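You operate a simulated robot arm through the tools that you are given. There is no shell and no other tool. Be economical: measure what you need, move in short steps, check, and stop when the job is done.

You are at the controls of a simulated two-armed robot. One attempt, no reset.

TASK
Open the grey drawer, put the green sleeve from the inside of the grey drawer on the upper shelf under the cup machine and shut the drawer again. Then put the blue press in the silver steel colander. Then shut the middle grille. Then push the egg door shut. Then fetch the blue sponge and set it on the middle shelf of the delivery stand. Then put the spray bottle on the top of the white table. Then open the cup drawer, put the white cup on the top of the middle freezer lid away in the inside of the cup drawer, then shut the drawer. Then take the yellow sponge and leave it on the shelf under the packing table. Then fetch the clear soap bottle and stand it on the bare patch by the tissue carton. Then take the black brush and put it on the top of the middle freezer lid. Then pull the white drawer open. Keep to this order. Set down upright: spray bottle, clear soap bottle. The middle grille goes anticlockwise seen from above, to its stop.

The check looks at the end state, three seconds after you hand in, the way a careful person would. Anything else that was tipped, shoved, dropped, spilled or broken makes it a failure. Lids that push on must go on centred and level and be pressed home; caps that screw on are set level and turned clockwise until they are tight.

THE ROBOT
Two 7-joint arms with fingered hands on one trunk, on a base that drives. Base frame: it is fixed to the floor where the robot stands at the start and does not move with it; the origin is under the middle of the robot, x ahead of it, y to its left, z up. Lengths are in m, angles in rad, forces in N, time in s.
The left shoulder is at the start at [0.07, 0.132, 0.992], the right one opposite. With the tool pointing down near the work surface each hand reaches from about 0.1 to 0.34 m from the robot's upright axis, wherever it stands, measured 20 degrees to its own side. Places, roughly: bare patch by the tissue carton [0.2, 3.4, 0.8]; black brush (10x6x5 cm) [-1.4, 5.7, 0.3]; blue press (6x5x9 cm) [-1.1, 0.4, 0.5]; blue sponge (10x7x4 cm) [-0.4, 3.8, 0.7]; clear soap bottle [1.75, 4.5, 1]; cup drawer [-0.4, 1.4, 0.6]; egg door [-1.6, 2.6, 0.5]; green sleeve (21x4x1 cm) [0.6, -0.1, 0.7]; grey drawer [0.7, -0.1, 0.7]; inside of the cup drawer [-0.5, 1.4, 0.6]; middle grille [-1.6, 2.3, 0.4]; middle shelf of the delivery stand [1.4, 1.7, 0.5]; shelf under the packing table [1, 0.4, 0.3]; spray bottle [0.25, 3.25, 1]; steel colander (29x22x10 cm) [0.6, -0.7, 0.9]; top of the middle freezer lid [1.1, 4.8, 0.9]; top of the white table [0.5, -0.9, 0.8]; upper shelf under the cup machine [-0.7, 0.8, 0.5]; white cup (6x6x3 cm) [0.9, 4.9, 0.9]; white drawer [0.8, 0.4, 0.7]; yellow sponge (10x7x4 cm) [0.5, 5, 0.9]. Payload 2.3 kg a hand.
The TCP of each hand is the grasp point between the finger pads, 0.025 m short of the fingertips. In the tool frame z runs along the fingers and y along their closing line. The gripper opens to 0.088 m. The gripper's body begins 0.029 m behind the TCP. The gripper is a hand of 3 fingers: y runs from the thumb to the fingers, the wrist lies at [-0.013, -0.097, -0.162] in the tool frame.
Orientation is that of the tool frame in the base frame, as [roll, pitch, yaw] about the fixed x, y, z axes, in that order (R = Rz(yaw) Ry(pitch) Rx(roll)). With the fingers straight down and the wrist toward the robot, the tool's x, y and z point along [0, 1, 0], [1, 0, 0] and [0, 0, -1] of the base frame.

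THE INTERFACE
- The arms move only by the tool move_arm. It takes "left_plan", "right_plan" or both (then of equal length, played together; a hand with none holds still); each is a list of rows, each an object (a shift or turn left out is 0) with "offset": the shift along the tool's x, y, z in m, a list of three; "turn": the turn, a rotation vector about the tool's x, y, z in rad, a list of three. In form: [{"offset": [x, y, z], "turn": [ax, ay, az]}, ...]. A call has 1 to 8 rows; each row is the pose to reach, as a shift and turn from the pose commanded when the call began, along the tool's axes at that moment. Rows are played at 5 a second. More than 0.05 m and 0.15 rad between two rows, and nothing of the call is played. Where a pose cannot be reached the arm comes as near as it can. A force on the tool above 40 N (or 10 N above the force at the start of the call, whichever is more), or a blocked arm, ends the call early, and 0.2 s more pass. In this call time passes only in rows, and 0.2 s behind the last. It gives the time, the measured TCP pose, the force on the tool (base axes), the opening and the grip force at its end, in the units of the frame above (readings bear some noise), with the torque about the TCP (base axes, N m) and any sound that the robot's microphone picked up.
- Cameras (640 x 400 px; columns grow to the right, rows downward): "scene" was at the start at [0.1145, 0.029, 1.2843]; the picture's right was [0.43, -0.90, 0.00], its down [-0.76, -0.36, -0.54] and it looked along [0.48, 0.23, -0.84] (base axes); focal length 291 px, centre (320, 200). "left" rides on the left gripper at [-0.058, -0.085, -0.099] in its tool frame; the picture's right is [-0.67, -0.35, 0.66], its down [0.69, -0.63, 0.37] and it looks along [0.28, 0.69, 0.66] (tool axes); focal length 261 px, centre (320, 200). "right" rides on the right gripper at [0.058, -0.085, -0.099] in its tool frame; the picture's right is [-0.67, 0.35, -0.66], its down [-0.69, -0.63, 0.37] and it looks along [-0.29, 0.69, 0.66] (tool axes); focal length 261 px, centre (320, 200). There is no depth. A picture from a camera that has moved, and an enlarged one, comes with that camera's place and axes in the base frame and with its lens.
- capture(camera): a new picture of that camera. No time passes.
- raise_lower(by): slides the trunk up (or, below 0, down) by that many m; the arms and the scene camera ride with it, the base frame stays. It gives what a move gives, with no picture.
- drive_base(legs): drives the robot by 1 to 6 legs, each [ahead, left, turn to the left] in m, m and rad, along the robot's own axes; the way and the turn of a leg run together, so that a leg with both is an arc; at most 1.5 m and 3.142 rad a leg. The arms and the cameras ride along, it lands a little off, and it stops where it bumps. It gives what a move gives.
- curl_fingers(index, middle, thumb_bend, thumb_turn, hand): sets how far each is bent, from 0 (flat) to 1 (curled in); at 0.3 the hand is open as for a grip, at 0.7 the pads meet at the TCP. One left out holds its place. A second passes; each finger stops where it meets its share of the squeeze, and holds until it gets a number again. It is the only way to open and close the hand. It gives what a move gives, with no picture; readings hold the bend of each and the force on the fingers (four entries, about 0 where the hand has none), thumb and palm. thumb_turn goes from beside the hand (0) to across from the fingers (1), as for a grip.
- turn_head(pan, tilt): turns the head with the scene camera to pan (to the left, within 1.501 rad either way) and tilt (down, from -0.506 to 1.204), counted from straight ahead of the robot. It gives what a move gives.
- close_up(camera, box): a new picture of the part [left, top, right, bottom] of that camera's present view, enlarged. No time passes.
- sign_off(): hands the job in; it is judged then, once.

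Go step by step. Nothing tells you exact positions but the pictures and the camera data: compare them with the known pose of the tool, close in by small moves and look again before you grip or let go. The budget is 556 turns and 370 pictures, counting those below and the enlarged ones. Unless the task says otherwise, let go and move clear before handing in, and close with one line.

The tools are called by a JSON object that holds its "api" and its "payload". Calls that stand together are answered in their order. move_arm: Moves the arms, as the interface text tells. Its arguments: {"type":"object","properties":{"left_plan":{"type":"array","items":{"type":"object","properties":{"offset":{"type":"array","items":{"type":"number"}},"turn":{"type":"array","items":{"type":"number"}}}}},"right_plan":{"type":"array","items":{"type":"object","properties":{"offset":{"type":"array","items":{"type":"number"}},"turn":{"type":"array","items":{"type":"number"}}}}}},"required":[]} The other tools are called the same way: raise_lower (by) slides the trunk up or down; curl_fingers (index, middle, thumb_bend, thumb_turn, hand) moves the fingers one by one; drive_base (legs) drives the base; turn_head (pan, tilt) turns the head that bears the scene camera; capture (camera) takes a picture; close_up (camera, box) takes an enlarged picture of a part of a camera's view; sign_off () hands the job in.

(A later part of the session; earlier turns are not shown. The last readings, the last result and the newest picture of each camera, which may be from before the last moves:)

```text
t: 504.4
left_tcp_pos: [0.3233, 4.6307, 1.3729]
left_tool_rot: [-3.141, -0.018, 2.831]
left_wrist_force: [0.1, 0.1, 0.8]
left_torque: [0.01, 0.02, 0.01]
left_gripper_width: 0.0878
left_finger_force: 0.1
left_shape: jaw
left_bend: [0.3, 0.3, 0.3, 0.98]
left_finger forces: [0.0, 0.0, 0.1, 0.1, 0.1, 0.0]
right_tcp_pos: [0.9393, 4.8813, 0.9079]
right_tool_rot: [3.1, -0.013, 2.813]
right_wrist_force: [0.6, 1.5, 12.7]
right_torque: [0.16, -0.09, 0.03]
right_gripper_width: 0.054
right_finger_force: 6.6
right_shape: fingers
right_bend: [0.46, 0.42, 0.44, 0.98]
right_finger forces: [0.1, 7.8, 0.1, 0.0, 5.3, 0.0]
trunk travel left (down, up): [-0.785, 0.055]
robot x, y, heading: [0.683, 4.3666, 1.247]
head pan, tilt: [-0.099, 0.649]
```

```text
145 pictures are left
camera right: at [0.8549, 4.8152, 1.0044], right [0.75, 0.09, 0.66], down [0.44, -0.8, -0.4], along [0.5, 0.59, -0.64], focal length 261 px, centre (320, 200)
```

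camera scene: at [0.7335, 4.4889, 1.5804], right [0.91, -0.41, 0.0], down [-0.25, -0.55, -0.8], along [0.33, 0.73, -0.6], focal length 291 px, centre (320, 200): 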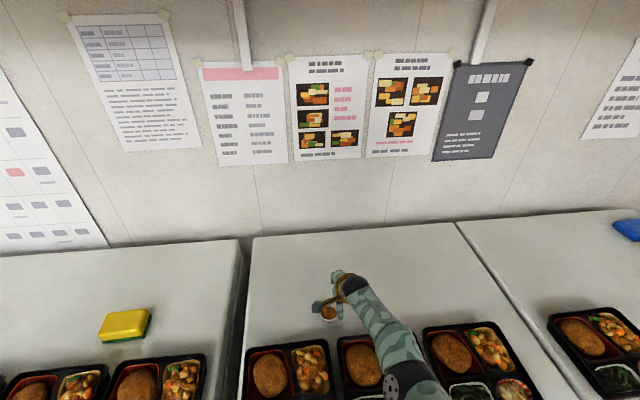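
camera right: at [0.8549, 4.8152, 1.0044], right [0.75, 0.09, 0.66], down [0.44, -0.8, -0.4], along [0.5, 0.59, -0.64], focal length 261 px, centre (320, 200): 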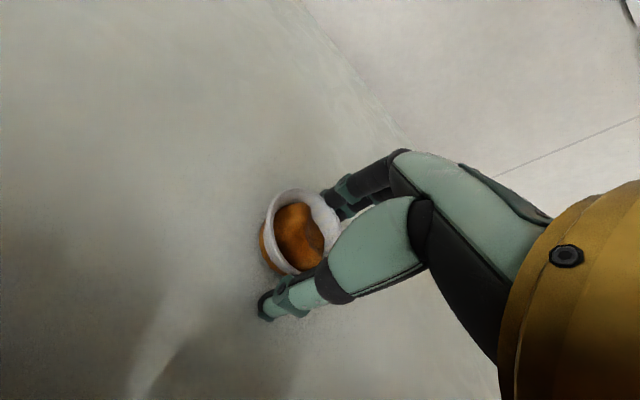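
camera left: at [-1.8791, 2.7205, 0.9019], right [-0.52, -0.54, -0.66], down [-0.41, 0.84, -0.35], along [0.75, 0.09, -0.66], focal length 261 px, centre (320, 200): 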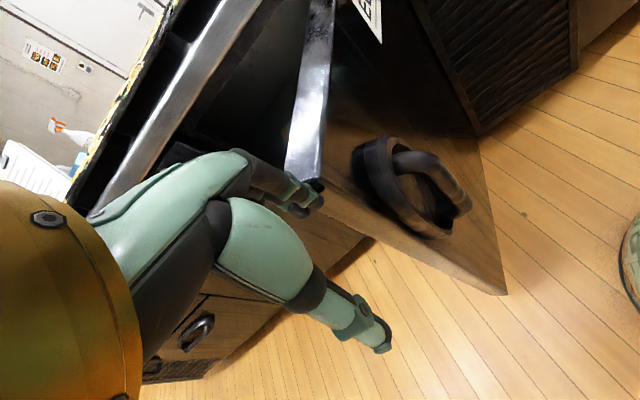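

{"api": "curl_fingers", "payload": {"hand": "right", "index": 0.3, "middle": 0.3, "thumb_bend": 0.3}}

{"api": "raise_lower", "payload": {"by": 0.008}}

{"api": "drive_base", "payload": {"legs": [[0.012, 0.014, 0]]}}

{"api": "capture", "payload": {"camera": "right"}}

```text
t: 505.4
left_tcp_pos: [0.3245, 4.6336, 1.3733]
left_tool_rot: [-3.137, -0.018, 2.83]
left_wrist_force: [0.0, -0.2, 0.4]
left_torque: [-0.03, -0.02, -0.02]
left_gripper_width: 0.0876
left_finger_force: 0.1
left_shape: jaw
left_bend: [0.3, 0.3, 0.3, 0.98]
left_finger forces: [0.0, 0.0, 0.1, 0.1, 0.0, 0.0]
right_tcp_pos: [0.939, 4.883, 0.9051]
right_tool_rot: [3.107, -0.011, 2.813]
right_wrist_force: [0.2, 1.5, 2.4]
right_torque: [-0.07, 0.01, -0.01]
right_gripper_width: 0.0825
right_finger_force: 1.0
right_shape: fingers
right_bend: [0.3, 0.3, 0.32, 0.98]
right_finger forces: [0.0, 0.0, 0.0, 0.0, 2.3, 0.0]
trunk travel left (down, up): [-0.785, 0.055]
robot x, y, heading: [0.6821, 4.367, 1.249]
head pan, tilt: [-0.099, 0.649]
```

```text
t: 506.0
left_tcp_pos: [0.3258, 4.6336, 1.381]
left_tool_rot: [-3.138, -0.019, 2.83]
left_wrist_force: [0.8, 0.4, 0.0]
left_torque: [0.02, -0.01, -0.02]
left_gripper_width: 0.0877
left_finger_force: 0.0
left_shape: jaw
left_bend: [0.3, 0.3, 0.3, 0.98]
left_finger forces: [0.0, 0.0, 0.0, 0.0, 0.0, 0.1]
right_tcp_pos: [0.9396, 4.8822, 0.9128]
right_tool_rot: [3.106, -0.012, 2.812]
right_wrist_force: [-1.0, -0.4, -0.7]
right_torque: [0.0, -0.05, -0.01]
right_gripper_width: 0.0842
right_finger_force: 0.1
right_shape: fingers
right_bend: [0.3, 0.3, 0.3, 0.98]
right_finger forces: [0.0, 0.0, 0.0, 0.1, 0.0, 0.0]
trunk travel left (down, up): [-0.793, 0.047]
robot x, y, heading: [0.6813, 4.3632, 1.245]
head pan, tilt: [-0.099, 0.649]
```

```text
t: 506.8
left_tcp_pos: [0.3193, 4.6451, 1.3819]
left_tool_rot: [-3.14, -0.019, 2.832]
left_wrist_force: [-0.3, -0.5, 0.0]
left_torque: [0.0, 0.0, 0.01]
left_gripper_width: 0.0876
left_finger_force: 0.0
left_shape: jaw
left_bend: [0.3, 0.3, 0.3, 0.98]
left_finger forces: [0.0, 0.0, 0.0, 0.0, 0.0, 0.0]
right_tcp_pos: [0.9322, 4.8975, 0.914]
right_tool_rot: [3.101, -0.017, 2.811]
right_wrist_force: [-0.2, -0.4, -0.1]
right_torque: [0.01, 0.01, 0.01]
right_gripper_width: 0.0846
right_finger_force: 0.1
right_shape: fingers
right_bend: [0.3, 0.3, 0.3, 0.98]
right_finger forces: [0.0, 0.0, 0.1, 0.1, 0.0, 0.1]
trunk travel left (down, up): [-0.793, 0.047]
robot x, y, heading: [0.6709, 4.3826, 1.245]
head pan, tilt: [-0.099, 0.649]
```

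```text
144 pictures are left
camera right: at [0.8481, 4.8303, 1.0117], right [0.75, 0.09, 0.66], down [0.44, -0.8, -0.4], along [0.49, 0.59, -0.64], focal length 261 px, centre (320, 200)
```

right: 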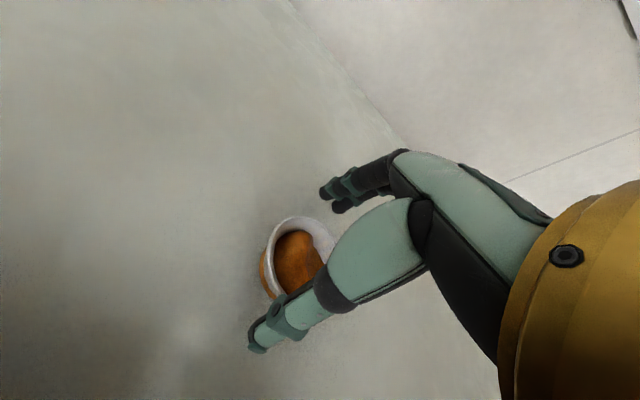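

{"api": "curl_fingers", "payload": {"hand": "right", "index": 0.47, "middle": 0.47, "thumb_bend": 0.47}}

{"api": "capture", "payload": {"camera": "right"}}

```text
t: 507.8
left_tcp_pos: [0.3145, 4.6504, 1.3802]
left_tool_rot: [-3.138, -0.017, 2.832]
left_wrist_force: [-0.7, 0.1, -0.3]
left_torque: [-0.01, 0.02, 0.05]
left_gripper_width: 0.0876
left_finger_force: 0.1
left_shape: jaw
left_bend: [0.3, 0.3, 0.3, 0.98]
left_finger forces: [0.1, 0.0, 0.0, 0.1, 0.0, 0.0]
right_tcp_pos: [0.9303, 4.9005, 0.9131]
right_tool_rot: [3.107, -0.012, 2.812]
right_wrist_force: [0.3, -0.4, 0.0]
right_torque: [0.0, 0.01, 0.0]
right_gripper_width: 0.049
right_finger_force: 0.0
right_shape: fingers
right_bend: [0.47, 0.47, 0.47, 0.98]
right_finger forces: [0.0, 0.1, 0.0, 0.0, 0.0, 0.0]
trunk travel left (down, up): [-0.793, 0.047]
robot x, y, heading: [0.6708, 4.3814, 1.247]
head pan, tilt: [-0.099, 0.649]
```

```text
143 pictures are left
camera right: at [0.846, 4.8336, 1.0104], right [0.75, 0.09, 0.66], down [0.44, -0.8, -0.4], along [0.49, 0.59, -0.64], focal length 261 px, centre (320, 200)
```

right: 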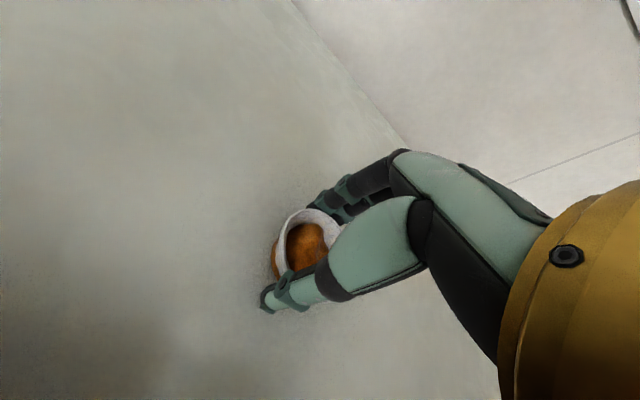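

{"api": "curl_fingers", "payload": {"hand": "right", "index": 0.56, "middle": 0.56, "thumb_bend": 0.55}}

{"api": "capture", "payload": {"camera": "right"}}

```text
t: 508.8
left_tcp_pos: [0.3166, 4.6495, 1.3802]
left_tool_rot: [-3.139, -0.017, 2.832]
left_wrist_force: [0.7, 0.1, -0.3]
left_torque: [0.02, 0.01, -0.01]
left_gripper_width: 0.0878
left_finger_force: 0.0
left_shape: jaw
left_bend: [0.3, 0.3, 0.3, 0.98]
left_finger forces: [0.0, 0.1, 0.0, 0.0, 0.0, 0.1]
right_tcp_pos: [0.9299, 4.8996, 0.9136]
right_tool_rot: [3.106, -0.011, 2.813]
right_wrist_force: [0.1, 0.6, -0.4]
right_torque: [-0.01, 0.0, 0.02]
right_gripper_width: 0.0378
right_finger_force: 4.1
right_shape: fingers
right_bend: [0.53, 0.54, 0.51, 0.97]
right_finger forces: [2.2, 1.5, 0.0, 0.0, 3.9, 0.1]
trunk travel left (down, up): [-0.793, 0.047]
robot x, y, heading: [0.6739, 4.3847, 1.247]
head pan, tilt: [-0.099, 0.649]
```

```text
142 pictures are left
camera right: at [0.8463, 4.8332, 1.0106], right [0.75, 0.09, 0.66], down [0.44, -0.8, -0.4], along [0.49, 0.59, -0.64], focal length 261 px, centre (320, 200)
```

right: 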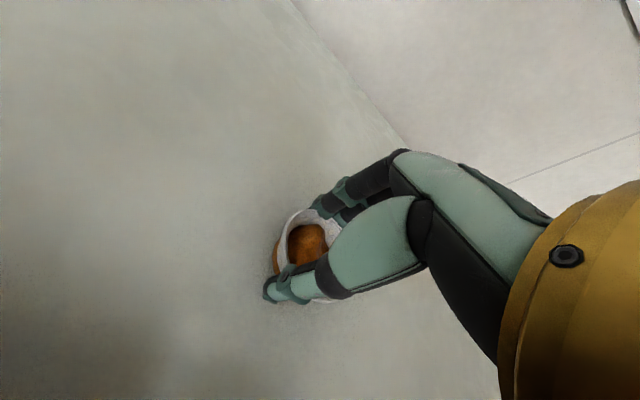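

{"api": "curl_fingers", "payload": {"hand": "right", "index": 0.65, "middle": 0.66, "thumb_bend": 0.64}}

{"api": "raise_lower", "payload": {"by": 0.04}}

{"api": "capture", "payload": {"camera": "right"}}

```text
t: 509.8
left_tcp_pos: [0.3163, 4.6482, 1.3801]
left_tool_rot: [-3.138, -0.016, 2.831]
left_wrist_force: [0.3, 0.7, -0.1]
left_torque: [0.02, -0.02, -0.01]
left_gripper_width: 0.0879
left_finger_force: 0.0
left_shape: jaw
left_bend: [0.3, 0.3, 0.3, 0.98]
left_finger forces: [0.0, 0.0, 0.1, 0.0, 0.1, 0.1]
right_tcp_pos: [0.9299, 4.9004, 0.9132]
right_tool_rot: [3.106, -0.012, 2.812]
right_wrist_force: [-0.8, 0.3, 0.0]
right_torque: [0.01, -0.02, 0.01]
right_gripper_width: 0.0339
right_finger_force: 12.4
right_shape: fingers
right_bend: [0.56, 0.59, 0.53, 0.96]
right_finger forces: [6.4, 6.0, 0.0, 0.0, 12.7, 0.0]
trunk travel left (down, up): [-0.793, 0.047]
robot x, y, heading: [0.6737, 4.3793, 1.243]
head pan, tilt: [-0.099, 0.649]
```

```text
t: 510.6
left_tcp_pos: [0.3156, 4.649, 1.4207]
left_tool_rot: [-3.138, -0.018, 2.831]
left_wrist_force: [0.0, 0.3, -0.2]
left_torque: [0.04, 0.0, -0.01]
left_gripper_width: 0.0878
left_finger_force: 0.2
left_shape: jaw
left_bend: [0.3, 0.3, 0.3, 0.98]
left_finger forces: [0.1, 0.1, 0.1, 0.0, 0.1, 0.0]
right_tcp_pos: [0.9302, 4.8988, 0.954]
right_tool_rot: [3.106, -0.01, 2.811]
right_wrist_force: [0.7, 0.4, -0.2]
right_torque: [-0.01, 0.0, -0.03]
right_gripper_width: 0.034
right_finger_force: 12.7
right_shape: fingers
right_bend: [0.56, 0.59, 0.53, 0.96]
right_finger forces: [6.1, 6.1, 0.0, 0.0, 12.8, 0.0]
trunk travel left (down, up): [-0.833, 0.007]
robot x, y, heading: [0.676, 4.3823, 1.245]
head pan, tilt: [-0.099, 0.649]
```

```text
141 pictures are left
camera right: at [0.8463, 4.8333, 1.0506], right [0.75, 0.09, 0.66], down [0.44, -0.8, -0.4], along [0.49, 0.59, -0.64], focal length 261 px, centre (320, 200)
```

right: 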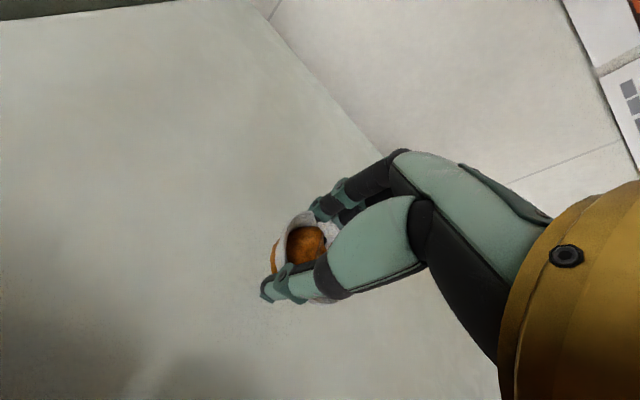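

{"api": "move_arm", "payload": {"right_plan": [{"offset": [0, -0.01, -0.04]}, {"offset": [0, -0.03, -0.08]}, {"offset": [0, -0.06, -0.12]}, {"offset": [0, -0.1, -0.14]}]}}

{"api": "drive_base", "payload": {"legs": [[-0.25, 0, 0]]}}

{"api": "capture", "payload": {"camera": "right"}}

```text
t: 511.6
left_tcp_pos: [0.316, 4.6483, 1.4207]
left_tool_rot: [-3.138, -0.017, 2.832]
left_wrist_force: [0.8, 0.7, -0.4]
left_torque: [0.01, -0.01, -0.01]
left_gripper_width: 0.0878
left_finger_force: 0.0
left_shape: jaw
left_bend: [0.3, 0.3, 0.3, 0.98]
left_finger forces: [0.0, 0.0, 0.0, 0.1, 0.1, 0.1]
right_tcp_pos: [0.9136, 4.9291, 1.0596]
right_tool_rot: [3.107, -0.012, 2.812]
right_wrist_force: [-0.4, 0.7, -0.8]
right_torque: [0.0, -0.03, 0.02]
right_gripper_width: 0.0335
right_finger_force: 12.5
right_shape: fingers
right_bend: [0.56, 0.59, 0.53, 0.96]
right_finger forces: [6.3, 6.3, 0.0, 0.1, 12.6, 0.0]
right hand out of reach, approached as far as the arm can: row 1, 2, 3, 4
trunk travel left (down, up): [-0.833, 0.007]
robot x, y, heading: [0.6668, 4.3815, 1.249]
head pan, tilt: [-0.099, 0.649]
```

```text
t: 513.4
left_tcp_pos: [0.2367, 4.4125, 1.4218]
left_tool_rot: [-3.134, -0.018, 2.835]
left_wrist_force: [-0.6, 0.6, 0.6]
left_torque: [-0.02, 0.0, 0.01]
left_gripper_width: 0.0877
left_finger_force: 0.0
left_shape: jaw
left_bend: [0.3, 0.3, 0.3, 0.98]
left_finger forces: [0.1, 0.1, 0.0, 0.0, 0.0, 0.0]
right_tcp_pos: [0.8328, 4.6924, 1.0581]
right_tool_rot: [3.109, -0.012, 2.813]
right_wrist_force: [0.0, 0.1, 0.5]
right_torque: [0.04, 0.0, -0.01]
right_gripper_width: 0.0336
right_finger_force: 12.5
right_shape: fingers
right_bend: [0.56, 0.59, 0.53, 0.96]
right_finger forces: [6.3, 6.2, 0.1, 0.0, 12.7, 0.1]
trunk travel left (down, up): [-0.833, 0.007]
robot x, y, heading: [0.5921, 4.1451, 1.244]
head pan, tilt: [-0.099, 0.649]
```

```text
140 pictures are left
camera right: at [0.7492, 4.6269, 1.1552], right [0.75, 0.09, 0.66], down [0.45, -0.8, -0.39], along [0.49, 0.59, -0.64], focal length 261 px, centre (320, 200)
```

right: 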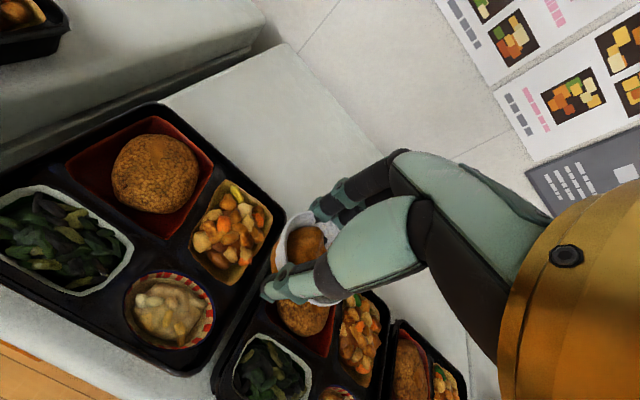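

{"api": "move_arm", "payload": {"right_plan": [{"offset": [0, -0.03, 0]}, {"offset": [0, -0.07, 0]}, {"offset": [0, -0.11, 0]}, {"offset": [0, -0.15, 0]}]}}

{"api": "drive_base", "payload": {"legs": [[0, -0.8, 0.02], [-1.4, 0, 0], [-1.4, 0, 0]]}}

{"api": "capture", "payload": {"camera": "right"}}

```text
t: 514.4
left_tcp_pos: [0.2342, 4.4086, 1.4206]
left_tool_rot: [-3.138, -0.017, 2.834]
left_wrist_force: [0.1, 0.0, -0.6]
left_torque: [0.0, 0.02, 0.04]
left_gripper_width: 0.0876
left_finger_force: 0.1
left_shape: jaw
left_bend: [0.3, 0.3, 0.3, 0.98]
left_finger forces: [0.0, 0.1, 0.1, 0.0, 0.0, 0.0]
right_tcp_pos: [0.7924, 4.6874, 1.0366]
right_tool_rot: [3.106, -0.012, 2.814]
right_wrist_force: [0.9, -0.1, 0.0]
right_torque: [0.0, -0.01, 0.01]
right_gripper_width: 0.0335
right_finger_force: 12.5
right_shape: fingers
right_bend: [0.56, 0.59, 0.53, 0.96]
right_finger forces: [6.4, 6.3, 0.1, 0.0, 12.6, 0.0]
right hand out of reach, approached as far as the arm can: row 1, 2, 3, 4
trunk travel left (down, up): [-0.833, 0.007]
robot x, y, heading: [0.5911, 4.144, 1.252]
head pan, tilt: [-0.099, 0.649]
```

```text
t: 531.6
left_tcp_pos: [0.2885, 1.4767, 1.4208]
left_tool_rot: [-3.138, -0.018, 2.94]
left_wrist_force: [0.1, -0.6, 0.3]
left_torque: [0.01, 0.03, -0.04]
left_gripper_width: 0.0878
left_finger_force: 0.1
left_shape: jaw
left_bend: [0.3, 0.3, 0.3, 0.98]
left_finger forces: [0.0, 0.1, 0.0, 0.0, 0.0, 0.0]
right_tcp_pos: [0.814, 1.8132, 1.0358]
right_tool_rot: [3.109, -0.012, 2.92]
right_wrist_force: [0.1, 1.2, 0.9]
right_torque: [-0.01, -0.01, -0.02]
right_gripper_width: 0.0334
right_finger_force: 12.7
right_shape: fingers
right_bend: [0.56, 0.59, 0.53, 0.96]
right_finger forces: [6.3, 6.2, 0.0, 0.0, 12.7, 0.0]
trunk travel left (down, up): [-0.833, 0.007]
robot x, y, heading: [0.6751, 1.2517, 1.358]
head pan, tilt: [-0.099, 0.649]
```

```text
139 pictures are left
camera right: at [0.7384, 1.7389, 1.1341], right [0.73, 0.17, 0.66], down [0.53, -0.75, -0.4], along [0.43, 0.64, -0.64], focal length 261 px, centre (320, 200)
```

right: 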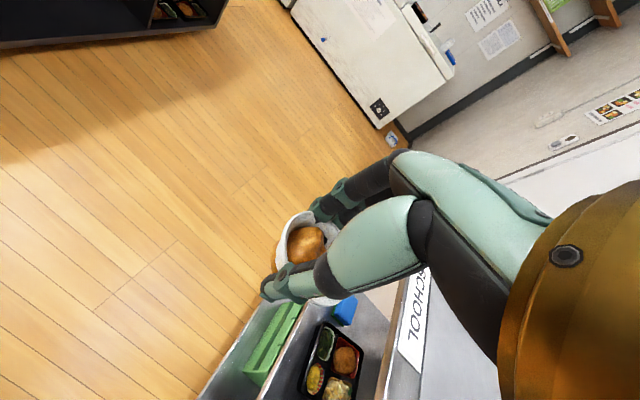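

{"api": "drive_base", "payload": {"legs": [[0, 0, 1.47], [0, 0.2, 0]]}}

{"api": "turn_head", "payload": {"pan": 0.0, "tilt": 0.75}}

{"api": "capture", "payload": {"camera": "scene"}}

{"api": "capture", "payload": {"camera": "right"}}

```text
t: 536.8
left_tcp_pos: [0.3521, 0.7021, 1.4214]
left_tool_rot: [-3.137, -0.023, -1.864]
left_wrist_force: [-0.5, 0.7, -0.2]
left_torque: [0.0, 0.02, -0.01]
left_gripper_width: 0.0878
left_finger_force: 0.2
left_shape: jaw
left_bend: [0.3, 0.3, 0.3, 0.98]
left_finger forces: [0.0, 0.0, 0.0, 0.0, 0.0, 0.0]
right_tcp_pos: [0.0651, 1.2544, 1.0371]
right_tool_rot: [3.109, -0.015, -1.883]
right_wrist_force: [1.3, 1.1, 0.7]
right_torque: [-0.02, 0.01, 0.03]
right_gripper_width: 0.0328
right_finger_force: 12.1
right_shape: fingers
right_bend: [0.57, 0.59, 0.54, 0.96]
right_finger forces: [6.4, 6.3, 0.0, 0.0, 12.1, 0.0]
trunk travel left (down, up): [-0.833, 0.007]
robot x, y, heading: [0.6115, 1.0589, 2.834]
head pan, tilt: [-0.099, 0.649]
```

```text
t: 537.5
left_tcp_pos: [0.3517, 0.6981, 1.4205]
left_tool_rot: [-3.139, -0.019, -1.864]
left_wrist_force: [-0.3, -0.7, 0.7]
left_torque: [-0.01, -0.03, 0.02]
left_gripper_width: 0.0877
left_finger_force: 0.0
left_shape: jaw
left_bend: [0.3, 0.3, 0.3, 0.98]
left_finger forces: [0.0, 0.0, 0.1, 0.0, 0.0, 0.0]
right_tcp_pos: [0.0654, 1.2523, 1.0352]
right_tool_rot: [3.107, -0.014, -1.883]
right_wrist_force: [0.1, -0.4, -0.3]
right_torque: [-0.02, -0.03, 0.0]
right_gripper_width: 0.0329
right_finger_force: 12.2
right_shape: fingers
right_bend: [0.57, 0.59, 0.54, 0.96]
right_finger forces: [6.4, 6.2, 0.0, 0.0, 12.1, 0.1]
trunk travel left (down, up): [-0.833, 0.007]
robot x, y, heading: [0.6105, 1.0596, 2.836]
head pan, tilt: [0.0, 0.75]
```

```text
138 pictures are left
camera scene: at [0.4861, 1.0983, 1.5865], right [0.3, 0.95, 0.0], down [0.65, -0.21, -0.73], along [-0.7, 0.22, -0.68], focal length 291 px, centre (320, 200)
```

scene: 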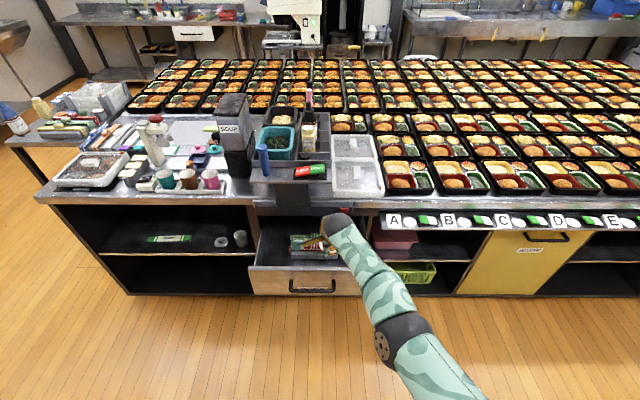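

```text
137 pictures are left
camera right: at [0.1309, 1.1703, 1.1344], right [-0.1, 0.75, 0.66], down [0.8, 0.46, -0.4], along [-0.6, 0.48, -0.64], focal length 261 px, centre (320, 200)
```

right: 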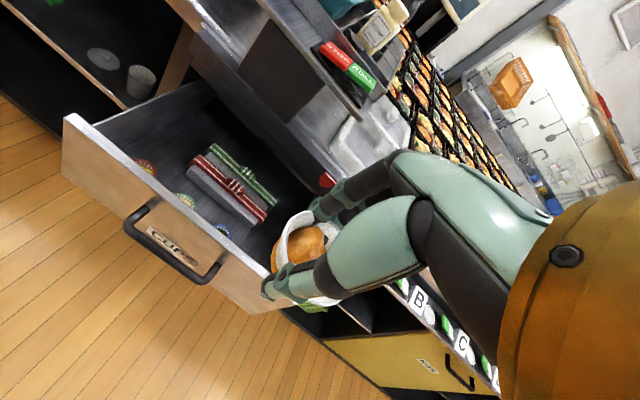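

{"api": "close_up", "payload": {"camera": "right", "box": [50, 60, 330, 320]}}

{"api": "close_up", "payload": {"camera": "scene", "box": [220, 190, 400, 310]}}

```text
1.54 times, centred on (190, 190) of right
camera zoom: at [0.1309, 1.1703, 1.1344], right [-0.1, 0.75, 0.66], down [0.8, 0.46, -0.4], along [-0.6, 0.48, -0.64], focal length 401 px, centre (520, 215)
```

zoom: 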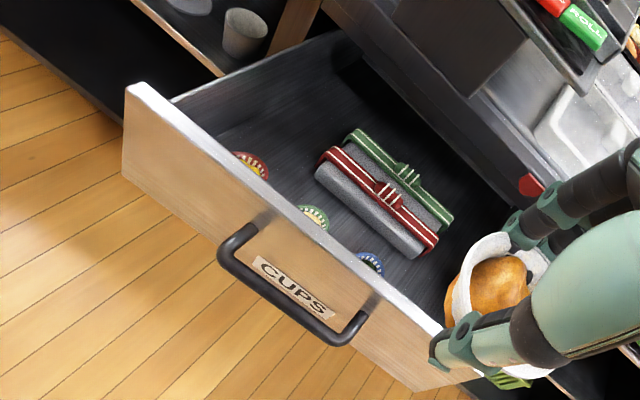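

```text
3.33 times, centred on (310, 250) of scene
camera zoom: at [0.4861, 1.0983, 1.5865], right [0.3, 0.95, 0.0], down [0.65, -0.21, -0.73], along [-0.7, 0.22, -0.68], focal length 970 px, centre (353, 33)
```

zoom: 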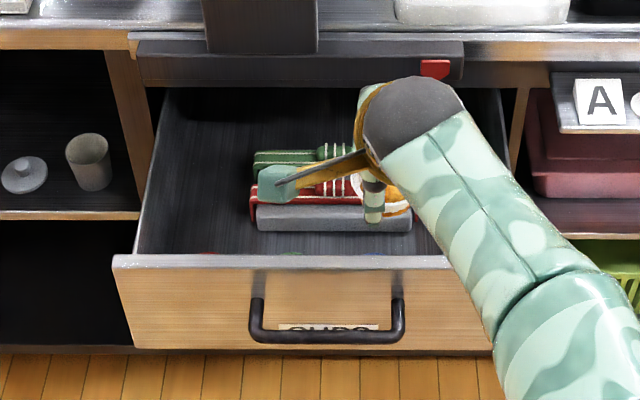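

{"api": "drive_base", "payload": {"legs": [[0.27, -0.115, 0]]}}

{"api": "raise_lower", "payload": {"by": -0.2}}

{"api": "capture", "payload": {"camera": "right"}}

{"api": "capture", "payload": {"camera": "scene"}}

```text
t: 539.5
left_tcp_pos: [0.1239, 0.8859, 1.4197]
left_tool_rot: [3.141, -0.019, -1.864]
left_wrist_force: [0.3, 1.0, 0.6]
left_torque: [0.03, 0.01, 0.01]
left_gripper_width: 0.0877
left_finger_force: 0.0
left_shape: jaw
left_bend: [0.3, 0.3, 0.3, 0.98]
left_finger forces: [0.0, 0.1, 0.0, 0.1, 0.0, 0.0]
right_tcp_pos: [-0.1646, 1.4396, 1.0372]
right_tool_rot: [3.106, -0.013, -1.882]
right_wrist_force: [0.3, -0.6, 0.5]
right_torque: [-0.02, 0.01, -0.01]
right_gripper_width: 0.0328
right_finger_force: 12.5
right_shape: fingers
right_bend: [0.57, 0.59, 0.54, 0.96]
right_finger forces: [6.3, 6.2, 0.0, 0.1, 12.1, 0.0]
trunk travel left (down, up): [-0.833, 0.007]
robot x, y, heading: [0.3775, 1.2462, 2.833]
head pan, tilt: [0.0, 0.75]
```

```text
t: 541.7
left_tcp_pos: [0.1214, 0.8877, 1.2202]
left_tool_rot: [-3.137, -0.019, -1.862]
left_wrist_force: [-0.2, -0.8, 0.0]
left_torque: [-0.02, 0.02, -0.01]
left_gripper_width: 0.0878
left_finger_force: 0.0
left_shape: jaw
left_bend: [0.3, 0.3, 0.3, 0.98]
left_finger forces: [0.0, 0.1, 0.0, 0.0, 0.0, 0.0]
right_tcp_pos: [-0.1656, 1.4421, 0.8361]
right_tool_rot: [3.105, -0.012, -1.88]
right_wrist_force: [-0.1, 0.2, 0.6]
right_torque: [0.01, 0.0, 0.0]
right_gripper_width: 0.0327
right_finger_force: 13.0
right_shape: fingers
right_bend: [0.57, 0.59, 0.54, 0.96]
right_finger forces: [6.7, 6.2, 0.0, 0.1, 12.2, 0.0]
trunk travel left (down, up): [-0.633, 0.207]
robot x, y, heading: [0.3777, 1.2524, 2.837]
head pan, tilt: [0.0, 0.75]
```

```text
134 pictures are left
camera right: at [-0.1007, 1.359, 0.9345], right [-0.1, 0.75, 0.66], down [0.79, 0.46, -0.4], along [-0.6, 0.48, -0.64], focal length 261 px, centre (320, 200)
```

right: 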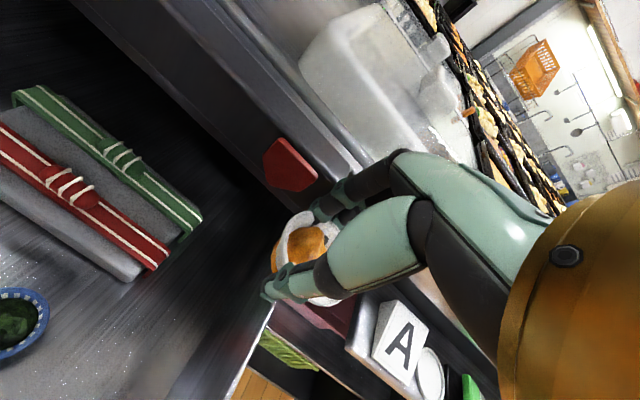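

```text
133 pictures are left
camera scene: at [0.2546, 1.2873, 1.3865], right [0.3, 0.95, 0.0], down [0.65, -0.2, -0.73], along [-0.7, 0.22, -0.68], focal length 291 px, centre (320, 200)
```

scene: 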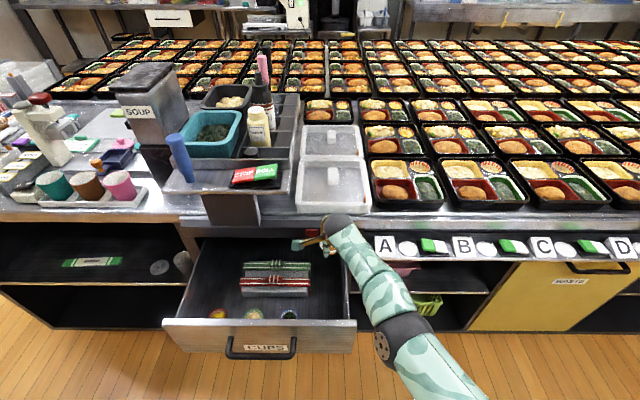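

{"api": "drive_base", "payload": {"legs": [[0, 0.01, 0]]}}

{"api": "raise_lower", "payload": {"by": -0.13}}

{"api": "capture", "payload": {"camera": "right"}}

```text
t: 542.4
left_tcp_pos: [0.1185, 0.8788, 1.2214]
left_tool_rot: [-3.139, -0.02, -1.862]
left_wrist_force: [-0.4, -0.6, 0.5]
left_torque: [-0.01, -0.01, 0.02]
left_gripper_width: 0.0877
left_finger_force: 0.1
left_shape: jaw
left_bend: [0.3, 0.3, 0.3, 0.98]
left_finger forces: [0.0, 0.0, 0.1, 0.1, 0.0, 0.0]
right_tcp_pos: [-0.1682, 1.4314, 0.8374]
right_tool_rot: [3.105, -0.014, -1.881]
right_wrist_force: [2.3, -0.7, 0.4]
right_torque: [0.03, 0.0, 0.02]
right_gripper_width: 0.0327
right_finger_force: 14.3
right_shape: fingers
right_bend: [0.57, 0.59, 0.54, 0.96]
right_finger forces: [9.3, 6.3, 0.0, 0.0, 13.0, 0.1]
trunk travel left (down, up): [-0.633, 0.207]
robot x, y, heading: [0.3747, 1.2391, 2.836]
head pan, tilt: [0.0, 0.75]
```

```text
t: 544.0
left_tcp_pos: [0.1185, 0.8791, 1.0899]
left_tool_rot: [-3.138, -0.018, -1.861]
left_wrist_force: [0.4, 0.5, 0.5]
left_torque: [0.01, 0.05, 0.03]
left_gripper_width: 0.0877
left_finger_force: 0.1
left_shape: jaw
left_bend: [0.3, 0.3, 0.3, 0.98]
left_finger forces: [0.0, 0.0, 0.1, 0.0, 0.0, 0.0]
right_tcp_pos: [-0.1693, 1.4307, 0.7061]
right_tool_rot: [3.105, -0.015, -1.881]
right_wrist_force: [0.0, 0.9, -0.2]
right_torque: [0.0, -0.02, 0.01]
right_gripper_width: 0.0326
right_finger_force: 13.2
right_shape: fingers
right_bend: [0.58, 0.59, 0.54, 0.96]
right_finger forces: [7.2, 6.3, 0.0, 0.0, 12.7, 0.0]
trunk travel left (down, up): [-0.503, 0.337]
robot x, y, heading: [0.3784, 1.2376, 2.837]
head pan, tilt: [0.0, 0.75]
```

```text
132 pictures are left
camera right: at [-0.1037, 1.3492, 0.8045], right [-0.1, 0.75, 0.66], down [0.79, 0.46, -0.4], along [-0.6, 0.48, -0.64], focal length 261 px, centre (320, 200)
```

right: 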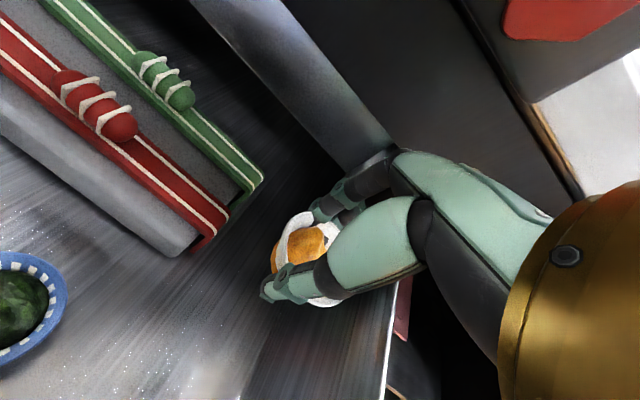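

{"api": "raise_lower", "payload": {"by": -0.05}}

{"api": "capture", "payload": {"camera": "right"}}

```text
t: 544.9
left_tcp_pos: [0.1178, 0.878, 1.0395]
left_tool_rot: [-3.138, -0.02, -1.861]
left_wrist_force: [0.9, -0.2, 0.3]
left_torque: [-0.03, -0.05, -0.02]
left_gripper_width: 0.0878
left_finger_force: 0.0
left_shape: jaw
left_bend: [0.3, 0.3, 0.3, 0.98]
left_finger forces: [0.0, 0.0, 0.0, 0.0, 0.0, 0.0]
right_tcp_pos: [-0.1699, 1.4312, 0.6572]
right_tool_rot: [3.106, -0.017, -1.881]
right_wrist_force: [-0.4, -0.2, 0.4]
right_torque: [-0.02, 0.02, 0.03]
right_gripper_width: 0.0325
right_finger_force: 13.6
right_shape: fingers
right_bend: [0.58, 0.59, 0.54, 0.96]
right_finger forces: [7.1, 6.3, 0.0, 0.0, 12.7, 0.0]
trunk travel left (down, up): [-0.453, 0.387]
robot x, y, heading: [0.3747, 1.2365, 2.832]
head pan, tilt: [0.0, 0.75]
```

```text
131 pictures are left
camera right: at [-0.1037, 1.3492, 0.7544], right [-0.1, 0.75, 0.66], down [0.79, 0.46, -0.4], along [-0.6, 0.48, -0.64], focal length 261 px, centre (320, 200)
```

right: 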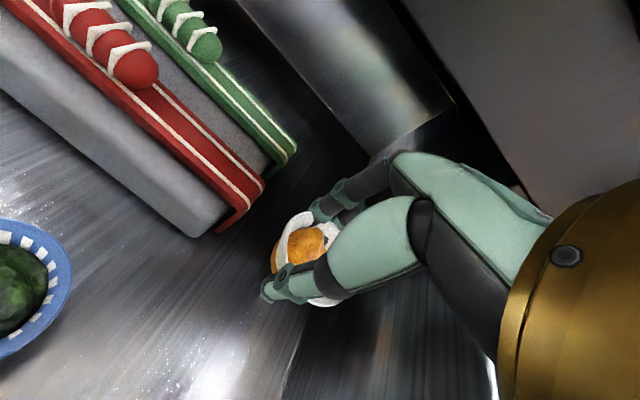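

{"api": "raise_lower", "payload": {"by": -0.025}}

{"api": "capture", "payload": {"camera": "right"}}

```text
t: 545.6
left_tcp_pos: [0.119, 0.8782, 1.0158]
left_tool_rot: [-3.139, -0.02, -1.861]
left_wrist_force: [-0.8, 0.3, 0.2]
left_torque: [-0.02, 0.01, -0.03]
left_gripper_width: 0.0875
left_finger_force: 0.0
left_shape: jaw
left_bend: [0.3, 0.3, 0.3, 0.98]
left_finger forces: [0.1, 0.0, 0.1, 0.1, 0.1, 0.0]
right_tcp_pos: [-0.1691, 1.43, 0.631]
right_tool_rot: [3.107, -0.015, -1.881]
right_wrist_force: [0.3, -0.4, 0.1]
right_torque: [0.01, -0.04, -0.01]
right_gripper_width: 0.0325
right_finger_force: 13.3
right_shape: fingers
right_bend: [0.58, 0.59, 0.54, 0.96]
right_finger forces: [7.2, 6.3, 0.1, 0.0, 12.7, 0.0]
trunk travel left (down, up): [-0.428, 0.412]
robot x, y, heading: [0.3747, 1.238, 2.839]
head pan, tilt: [0.0, 0.75]
```

```text
130 pictures are left
camera right: at [-0.1036, 1.3492, 0.7294], right [-0.1, 0.75, 0.66], down [0.79, 0.46, -0.4], along [-0.6, 0.48, -0.64], focal length 261 px, centre (320, 200)
```

right: 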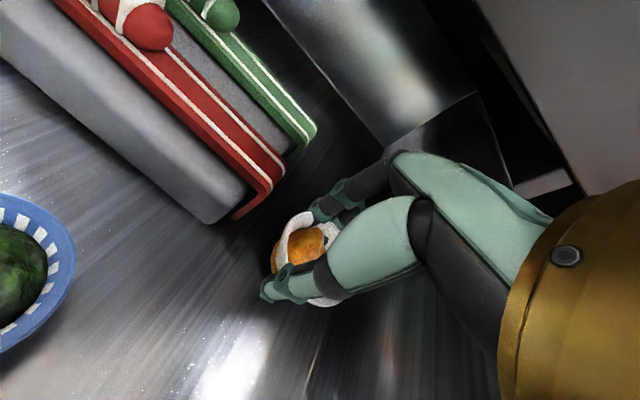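

{"api": "raise_lower", "payload": {"by": -0.015}}

{"api": "raise_lower", "payload": {"by": -0.01}}

{"api": "capture", "payload": {"camera": "right"}}

```text
t: 546.2
left_tcp_pos: [0.1189, 0.8776, 1.0006]
left_tool_rot: [-3.139, -0.02, -1.861]
left_wrist_force: [0.1, 0.1, -0.5]
left_torque: [0.03, 0.01, -0.02]
left_gripper_width: 0.0876
left_finger_force: 0.0
left_shape: jaw
left_bend: [0.3, 0.3, 0.3, 0.98]
left_finger forces: [0.1, 0.1, 0.0, 0.0, 0.0, 0.1]
right_tcp_pos: [-0.1694, 1.4312, 0.6168]
right_tool_rot: [3.106, -0.014, -1.88]
right_wrist_force: [0.5, 0.2, 0.5]
right_torque: [0.0, 0.01, -0.04]
right_gripper_width: 0.0324
right_finger_force: 13.2
right_shape: fingers
right_bend: [0.58, 0.59, 0.54, 0.96]
right_finger forces: [7.1, 6.3, 0.1, 0.0, 12.8, 0.0]
trunk travel left (down, up): [-0.413, 0.427]
robot x, y, heading: [0.379, 1.2402, 2.837]
head pan, tilt: [0.0, 0.75]
```

```text
t: 546.8
left_tcp_pos: [0.1218, 0.8753, 0.9917]
left_tool_rot: [3.139, -0.017, -1.862]
left_wrist_force: [0.5, 0.0, -0.1]
left_torque: [-0.04, -0.01, 0.03]
left_gripper_width: 0.0877
left_finger_force: 0.1
left_shape: jaw
left_bend: [0.3, 0.3, 0.3, 0.98]
left_finger forces: [0.0, 0.0, 0.1, 0.0, 0.0, 0.0]
right_tcp_pos: [-0.1689, 1.4289, 0.6105]
right_tool_rot: [3.098, -0.013, -1.88]
right_wrist_force: [-2.4, 0.0, 17.0]
right_torque: [-0.04, 0.01, -0.02]
right_gripper_width: 0.0322
right_finger_force: 14.9
right_shape: fingers
right_bend: [0.57, 0.59, 0.55, 0.96]
right_finger forces: [7.6, 6.0, 0.0, 0.0, 15.5, 0.1]
trunk travel left (down, up): [-0.403, 0.437]
robot x, y, heading: [0.3828, 1.2358, 2.841]
head pan, tilt: [0.0, 0.75]
```

```text
129 pictures are left
camera right: at [-0.1021, 1.3484, 0.7078], right [-0.1, 0.74, 0.66], down [0.79, 0.46, -0.4], along [-0.6, 0.48, -0.63], focal length 261 px, centre (320, 200)
```

right: 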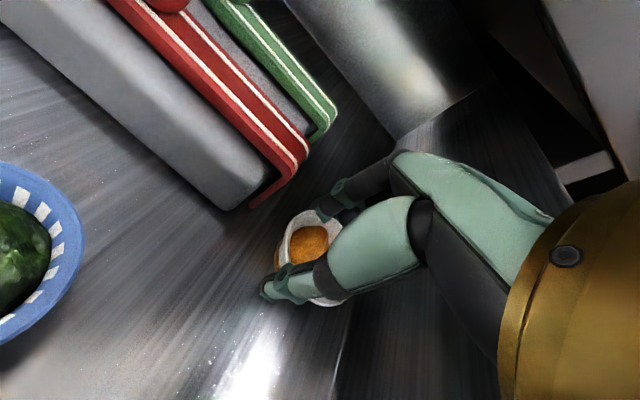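

Contact with the drawer floor. I ease up slightly, release and lift.

{"api": "raise_lower", "payload": {"by": 0.004}}

{"api": "curl_fingers", "payload": {"hand": "right", "index": 0.4, "middle": 0.4, "thumb_bend": 0.38}}

{"api": "raise_lower", "payload": {"by": 0.12}}

{"api": "capture", "payload": {"camera": "right"}}

```text
t: 547.4
left_tcp_pos: [0.1197, 0.8762, 0.9951]
left_tool_rot: [-3.139, -0.018, -1.861]
left_wrist_force: [0.8, 0.3, -0.3]
left_torque: [-0.01, 0.02, 0.03]
left_gripper_width: 0.0877
left_finger_force: 0.0
left_shape: jaw
left_bend: [0.3, 0.3, 0.3, 0.98]
left_finger forces: [0.0, 0.0, 0.0, 0.0, 0.1, 0.1]
right_tcp_pos: [-0.1675, 1.4304, 0.6106]
right_tool_rot: [3.106, -0.013, -1.879]
right_wrist_force: [-1.3, -0.9, 6.3]
right_torque: [0.05, 0.06, -0.01]
right_gripper_width: 0.032
right_finger_force: 12.8
right_shape: fingers
right_bend: [0.57, 0.59, 0.55, 0.96]
right_finger forces: [6.4, 6.1, 0.1, 0.1, 13.0, 0.0]
trunk travel left (down, up): [-0.407, 0.433]
robot x, y, heading: [0.3735, 1.2415, 2.836]
head pan, tilt: [0.0, 0.75]
```

```text
t: 548.4
left_tcp_pos: [0.1184, 0.8789, 0.9953]
left_tool_rot: [-3.138, -0.02, -1.861]
left_wrist_force: [-0.4, 0.1, -0.5]
left_torque: [0.0, -0.03, -0.03]
left_gripper_width: 0.0878
left_finger_force: 0.0
left_shape: jaw
left_bend: [0.3, 0.3, 0.3, 0.98]
left_finger forces: [0.0, 0.0, 0.1, 0.0, 0.0, 0.1]
right_tcp_pos: [-0.1685, 1.4306, 0.6114]
right_tool_rot: [3.107, -0.012, -1.88]
right_wrist_force: [-0.3, -0.1, -0.8]
right_torque: [-0.01, -0.03, 0.04]
right_gripper_width: 0.0652
right_finger_force: 0.0
right_shape: fingers
right_bend: [0.4, 0.4, 0.38, 0.97]
right_finger forces: [0.0, 0.1, 0.0, 0.0, 0.0, 0.0]
trunk travel left (down, up): [-0.407, 0.433]
robot x, y, heading: [0.3761, 1.2371, 2.833]
head pan, tilt: [0.0, 0.75]
```

```text
t: 549.9
left_tcp_pos: [0.1172, 0.8781, 1.1136]
left_tool_rot: [-3.139, -0.019, -1.86]
left_wrist_force: [-0.4, 0.2, 0.2]
left_torque: [0.01, -0.01, -0.01]
left_gripper_width: 0.0879
left_finger_force: 0.1
left_shape: jaw
left_bend: [0.3, 0.3, 0.3, 0.98]
left_finger forces: [0.0, 0.0, 0.0, 0.1, 0.0, 0.0]
right_tcp_pos: [-0.1696, 1.4306, 0.7307]
right_tool_rot: [3.108, -0.013, -1.88]
right_wrist_force: [0.4, -0.2, -0.1]
right_torque: [-0.03, -0.02, 0.02]
right_gripper_width: 0.0652
right_finger_force: 0.1
right_shape: fingers
right_bend: [0.4, 0.4, 0.38, 0.97]
right_finger forces: [0.0, 0.1, 0.0, 0.0, 0.0, 0.0]
trunk travel left (down, up): [-0.527, 0.313]
robot x, y, heading: [0.3765, 1.2399, 2.84]
head pan, tilt: [0.0, 0.75]
```

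```text
128 pictures are left
camera right: at [-0.1039, 1.3492, 0.8283], right [-0.1, 0.75, 0.66], down [0.79, 0.46, -0.4], along [-0.6, 0.48, -0.64], focal length 261 px, centre (320, 200)
```

right: 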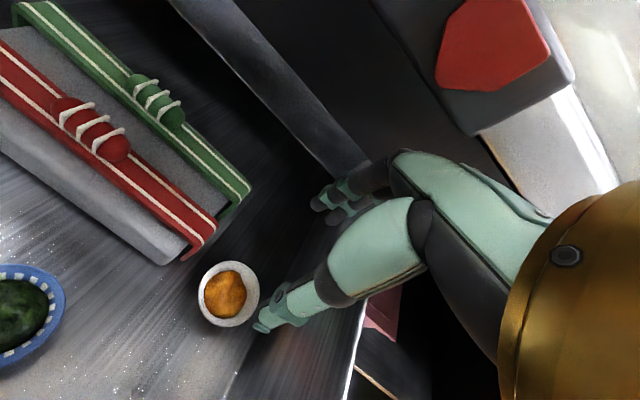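

{"api": "raise_lower", "payload": {"by": 0.08}}

{"api": "drive_base", "payload": {"legs": [[-0.31, 0, 0], [0, 0.135, 0]]}}

{"api": "curl_fingers", "payload": {"hand": "right", "index": 0.75, "middle": 0.75, "thumb_bend": 0.7}}

{"api": "raise_lower", "payload": {"by": -0.12}}

{"api": "capture", "payload": {"camera": "scene"}}

{"api": "capture", "payload": {"camera": "right"}}

```text
t: 551.0
left_tcp_pos: [0.122, 0.8774, 1.1947]
left_tool_rot: [-3.141, -0.019, -1.863]
left_wrist_force: [0.8, 0.1, 0.4]
left_torque: [0.02, -0.01, -0.01]
left_gripper_width: 0.0877
left_finger_force: 0.2
left_shape: jaw
left_bend: [0.3, 0.3, 0.3, 0.98]
left_finger forces: [0.1, 0.0, 0.0, 0.0, 0.0, 0.0]
right_tcp_pos: [-0.1665, 1.4295, 0.8122]
right_tool_rot: [3.104, -0.014, -1.88]
right_wrist_force: [13.9, -4.1, -2.5]
right_torque: [-0.03, -0.02, 0.07]
right_gripper_width: 0.0535
right_finger_force: 7.7
right_shape: fingers
right_bend: [0.53, 0.4, 0.38, 0.97]
right_finger forces: [14.8, 0.8, 0.1, 0.1, 0.0, 0.0]
trunk travel left (down, up): [-0.607, 0.233]
robot x, y, heading: [0.3776, 1.2409, 2.837]
head pan, tilt: [0.0, 0.75]
```

```text
t: 554.0
left_tcp_pos: [0.3748, 0.6566, 1.1951]
left_tool_rot: [-3.137, -0.021, -1.86]
left_wrist_force: [0.5, 0.5, 0.3]
left_torque: [0.01, -0.04, 0.01]
left_gripper_width: 0.0876
left_finger_force: 0.0
left_shape: jaw
left_bend: [0.3, 0.3, 0.3, 0.98]
left_finger forces: [0.0, 0.0, 0.0, 0.0, 0.0, 0.0]
right_tcp_pos: [0.0879, 1.2095, 0.8108]
right_tool_rot: [3.106, -0.013, -1.881]
right_wrist_force: [-0.2, 0.1, -0.3]
right_torque: [0.02, 0.01, -0.01]
right_gripper_width: 0.0653
right_finger_force: 0.0
right_shape: fingers
right_bend: [0.4, 0.4, 0.38, 0.97]
right_finger forces: [0.0, 0.1, 0.1, 0.0, 0.0, 0.0]
trunk travel left (down, up): [-0.607, 0.233]
robot x, y, heading: [0.6357, 1.0183, 2.837]
head pan, tilt: [0.0, 0.75]
```

```text
t: 555.0
left_tcp_pos: [0.3744, 0.6557, 1.1949]
left_tool_rot: [-3.138, -0.018, -1.861]
left_wrist_force: [0.6, -0.3, 0.7]
left_torque: [0.02, 0.0, 0.0]
left_gripper_width: 0.0876
left_finger_force: 0.0
left_shape: jaw
left_bend: [0.3, 0.3, 0.3, 0.98]
left_finger forces: [0.0, 0.0, 0.0, 0.0, 0.0, 0.0]
right_tcp_pos: [0.0876, 1.2082, 0.8106]
right_tool_rot: [3.108, -0.013, -1.881]
right_wrist_force: [-0.9, -0.1, 0.2]
right_torque: [0.0, -0.02, -0.02]
right_gripper_width: 0.0
right_finger_force: 0.0
right_shape: fingers
right_bend: [0.74, 0.75, 0.68, 0.97]
right_finger forces: [0.0, 0.0, 0.0, 0.0, 0.0, 0.0]
trunk travel left (down, up): [-0.607, 0.233]
robot x, y, heading: [0.6322, 1.0192, 2.837]
head pan, tilt: [0.0, 0.75]
```

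```text
t: 556.5
left_tcp_pos: [0.3739, 0.6556, 1.0739]
left_tool_rot: [-3.139, -0.019, -1.861]
left_wrist_force: [-0.4, 0.0, 0.8]
left_torque: [0.04, 0.01, -0.01]
left_gripper_width: 0.0878
left_finger_force: 0.0
left_shape: jaw
left_bend: [0.3, 0.3, 0.3, 0.98]
left_finger forces: [0.0, 0.0, 0.0, 0.0, 0.0, 0.1]
right_tcp_pos: [0.0886, 1.2093, 0.6903]
right_tool_rot: [3.106, -0.014, -1.881]
right_wrist_force: [-0.7, 0.8, 0.3]
right_torque: [0.0, -0.02, -0.01]
right_gripper_width: 0.0001
right_finger_force: 0.0
right_shape: fingers
right_bend: [0.74, 0.75, 0.68, 0.97]
right_finger forces: [0.0, 0.0, 0.0, 0.0, 0.0, 0.1]
trunk travel left (down, up): [-0.487, 0.353]
robot x, y, heading: [0.6363, 1.0187, 2.834]
head pan, tilt: [0.0, 0.75]
```

```text
127 pictures are left
camera scene: at [0.5078, 1.0555, 1.2405], right [0.3, 0.95, 0.0], down [0.65, -0.2, -0.73], along [-0.7, 0.22, -0.68], focal length 291 px, centre (320, 200)
```

scene: 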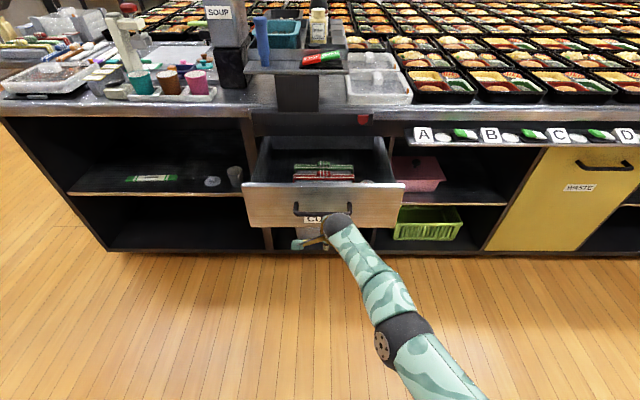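

```text
126 pictures are left
camera right: at [0.1525, 1.1269, 0.7884], right [-0.1, 0.75, 0.66], down [0.79, 0.46, -0.4], along [-0.6, 0.48, -0.64], focal length 261 px, centre (320, 200)
```

right: 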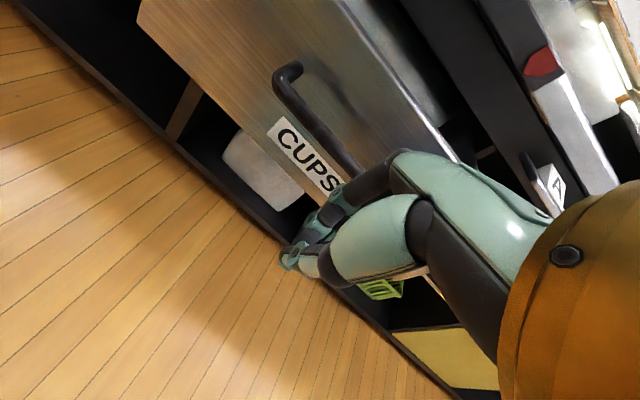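

{"api": "raise_lower", "payload": {"by": -0.03}}

{"api": "drive_base", "payload": {"legs": [[0.22, 0, 0]]}}

{"api": "capture", "payload": {"camera": "scene"}}

```text
t: 557.3
left_tcp_pos: [0.375, 0.6555, 1.0453]
left_tool_rot: [-3.137, -0.018, -1.86]
left_wrist_force: [-0.9, -0.3, 0.1]
left_torque: [0.0, 0.02, 0.02]
left_gripper_width: 0.0879
left_finger_force: 0.0
left_shape: jaw
left_bend: [0.3, 0.3, 0.3, 0.98]
left_finger forces: [0.0, 0.0, 0.0, 0.0, 0.0, 0.0]
right_tcp_pos: [0.0875, 1.2084, 0.6613]
right_tool_rot: [3.107, -0.016, -1.88]
right_wrist_force: [0.6, -0.4, 0.1]
right_torque: [-0.03, 0.04, -0.01]
right_gripper_width: 0.0004
right_finger_force: 0.2
right_shape: fingers
right_bend: [0.74, 0.75, 0.68, 0.97]
right_finger forces: [0.0, 0.1, 0.0, 0.0, 0.1, 0.0]
trunk travel left (down, up): [-0.457, 0.383]
robot x, y, heading: [0.6339, 1.0143, 2.837]
head pan, tilt: [0.0, 0.75]
```

```text
t: 559.0
left_tcp_pos: [0.1694, 0.7194, 1.0454]
left_tool_rot: [-3.138, -0.019, -1.854]
left_wrist_force: [0.0, 0.1, -0.3]
left_torque: [0.0, -0.01, 0.02]
left_gripper_width: 0.0875
left_finger_force: 0.0
left_shape: jaw
left_bend: [0.3, 0.3, 0.3, 0.98]
left_finger forces: [0.1, 0.0, 0.0, 0.0, 0.0, 0.0]
right_tcp_pos: [-0.122, 1.2687, 0.6615]
right_tool_rot: [3.108, -0.013, -1.872]
right_wrist_force: [0.1, 0.2, 0.2]
right_torque: [0.0, 0.0, -0.02]
right_gripper_width: 0.0002
right_finger_force: 0.1
right_shape: fingers
right_bend: [0.74, 0.75, 0.68, 0.97]
right_finger forces: [0.0, 0.1, 0.0, 0.0, 0.0, 0.1]
trunk travel left (down, up): [-0.457, 0.383]
robot x, y, heading: [0.4277, 1.0802, 2.847]
head pan, tilt: [0.0, 0.75]
```

```text
125 pictures are left
camera scene: at [0.3001, 1.1189, 1.2104], right [0.29, 0.96, 0.0], down [0.65, -0.2, -0.73], along [-0.7, 0.21, -0.68], focal length 291 px, centre (320, 200)
```

scene: 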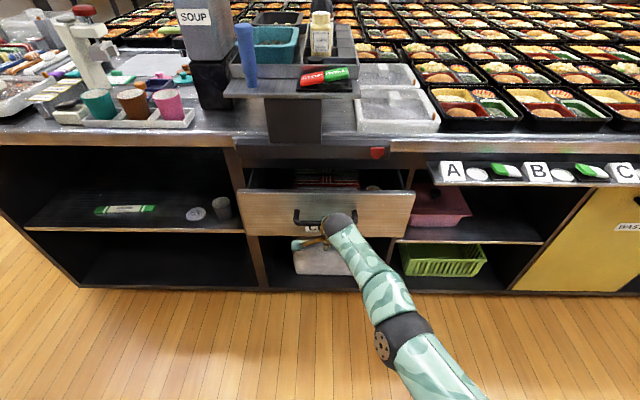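

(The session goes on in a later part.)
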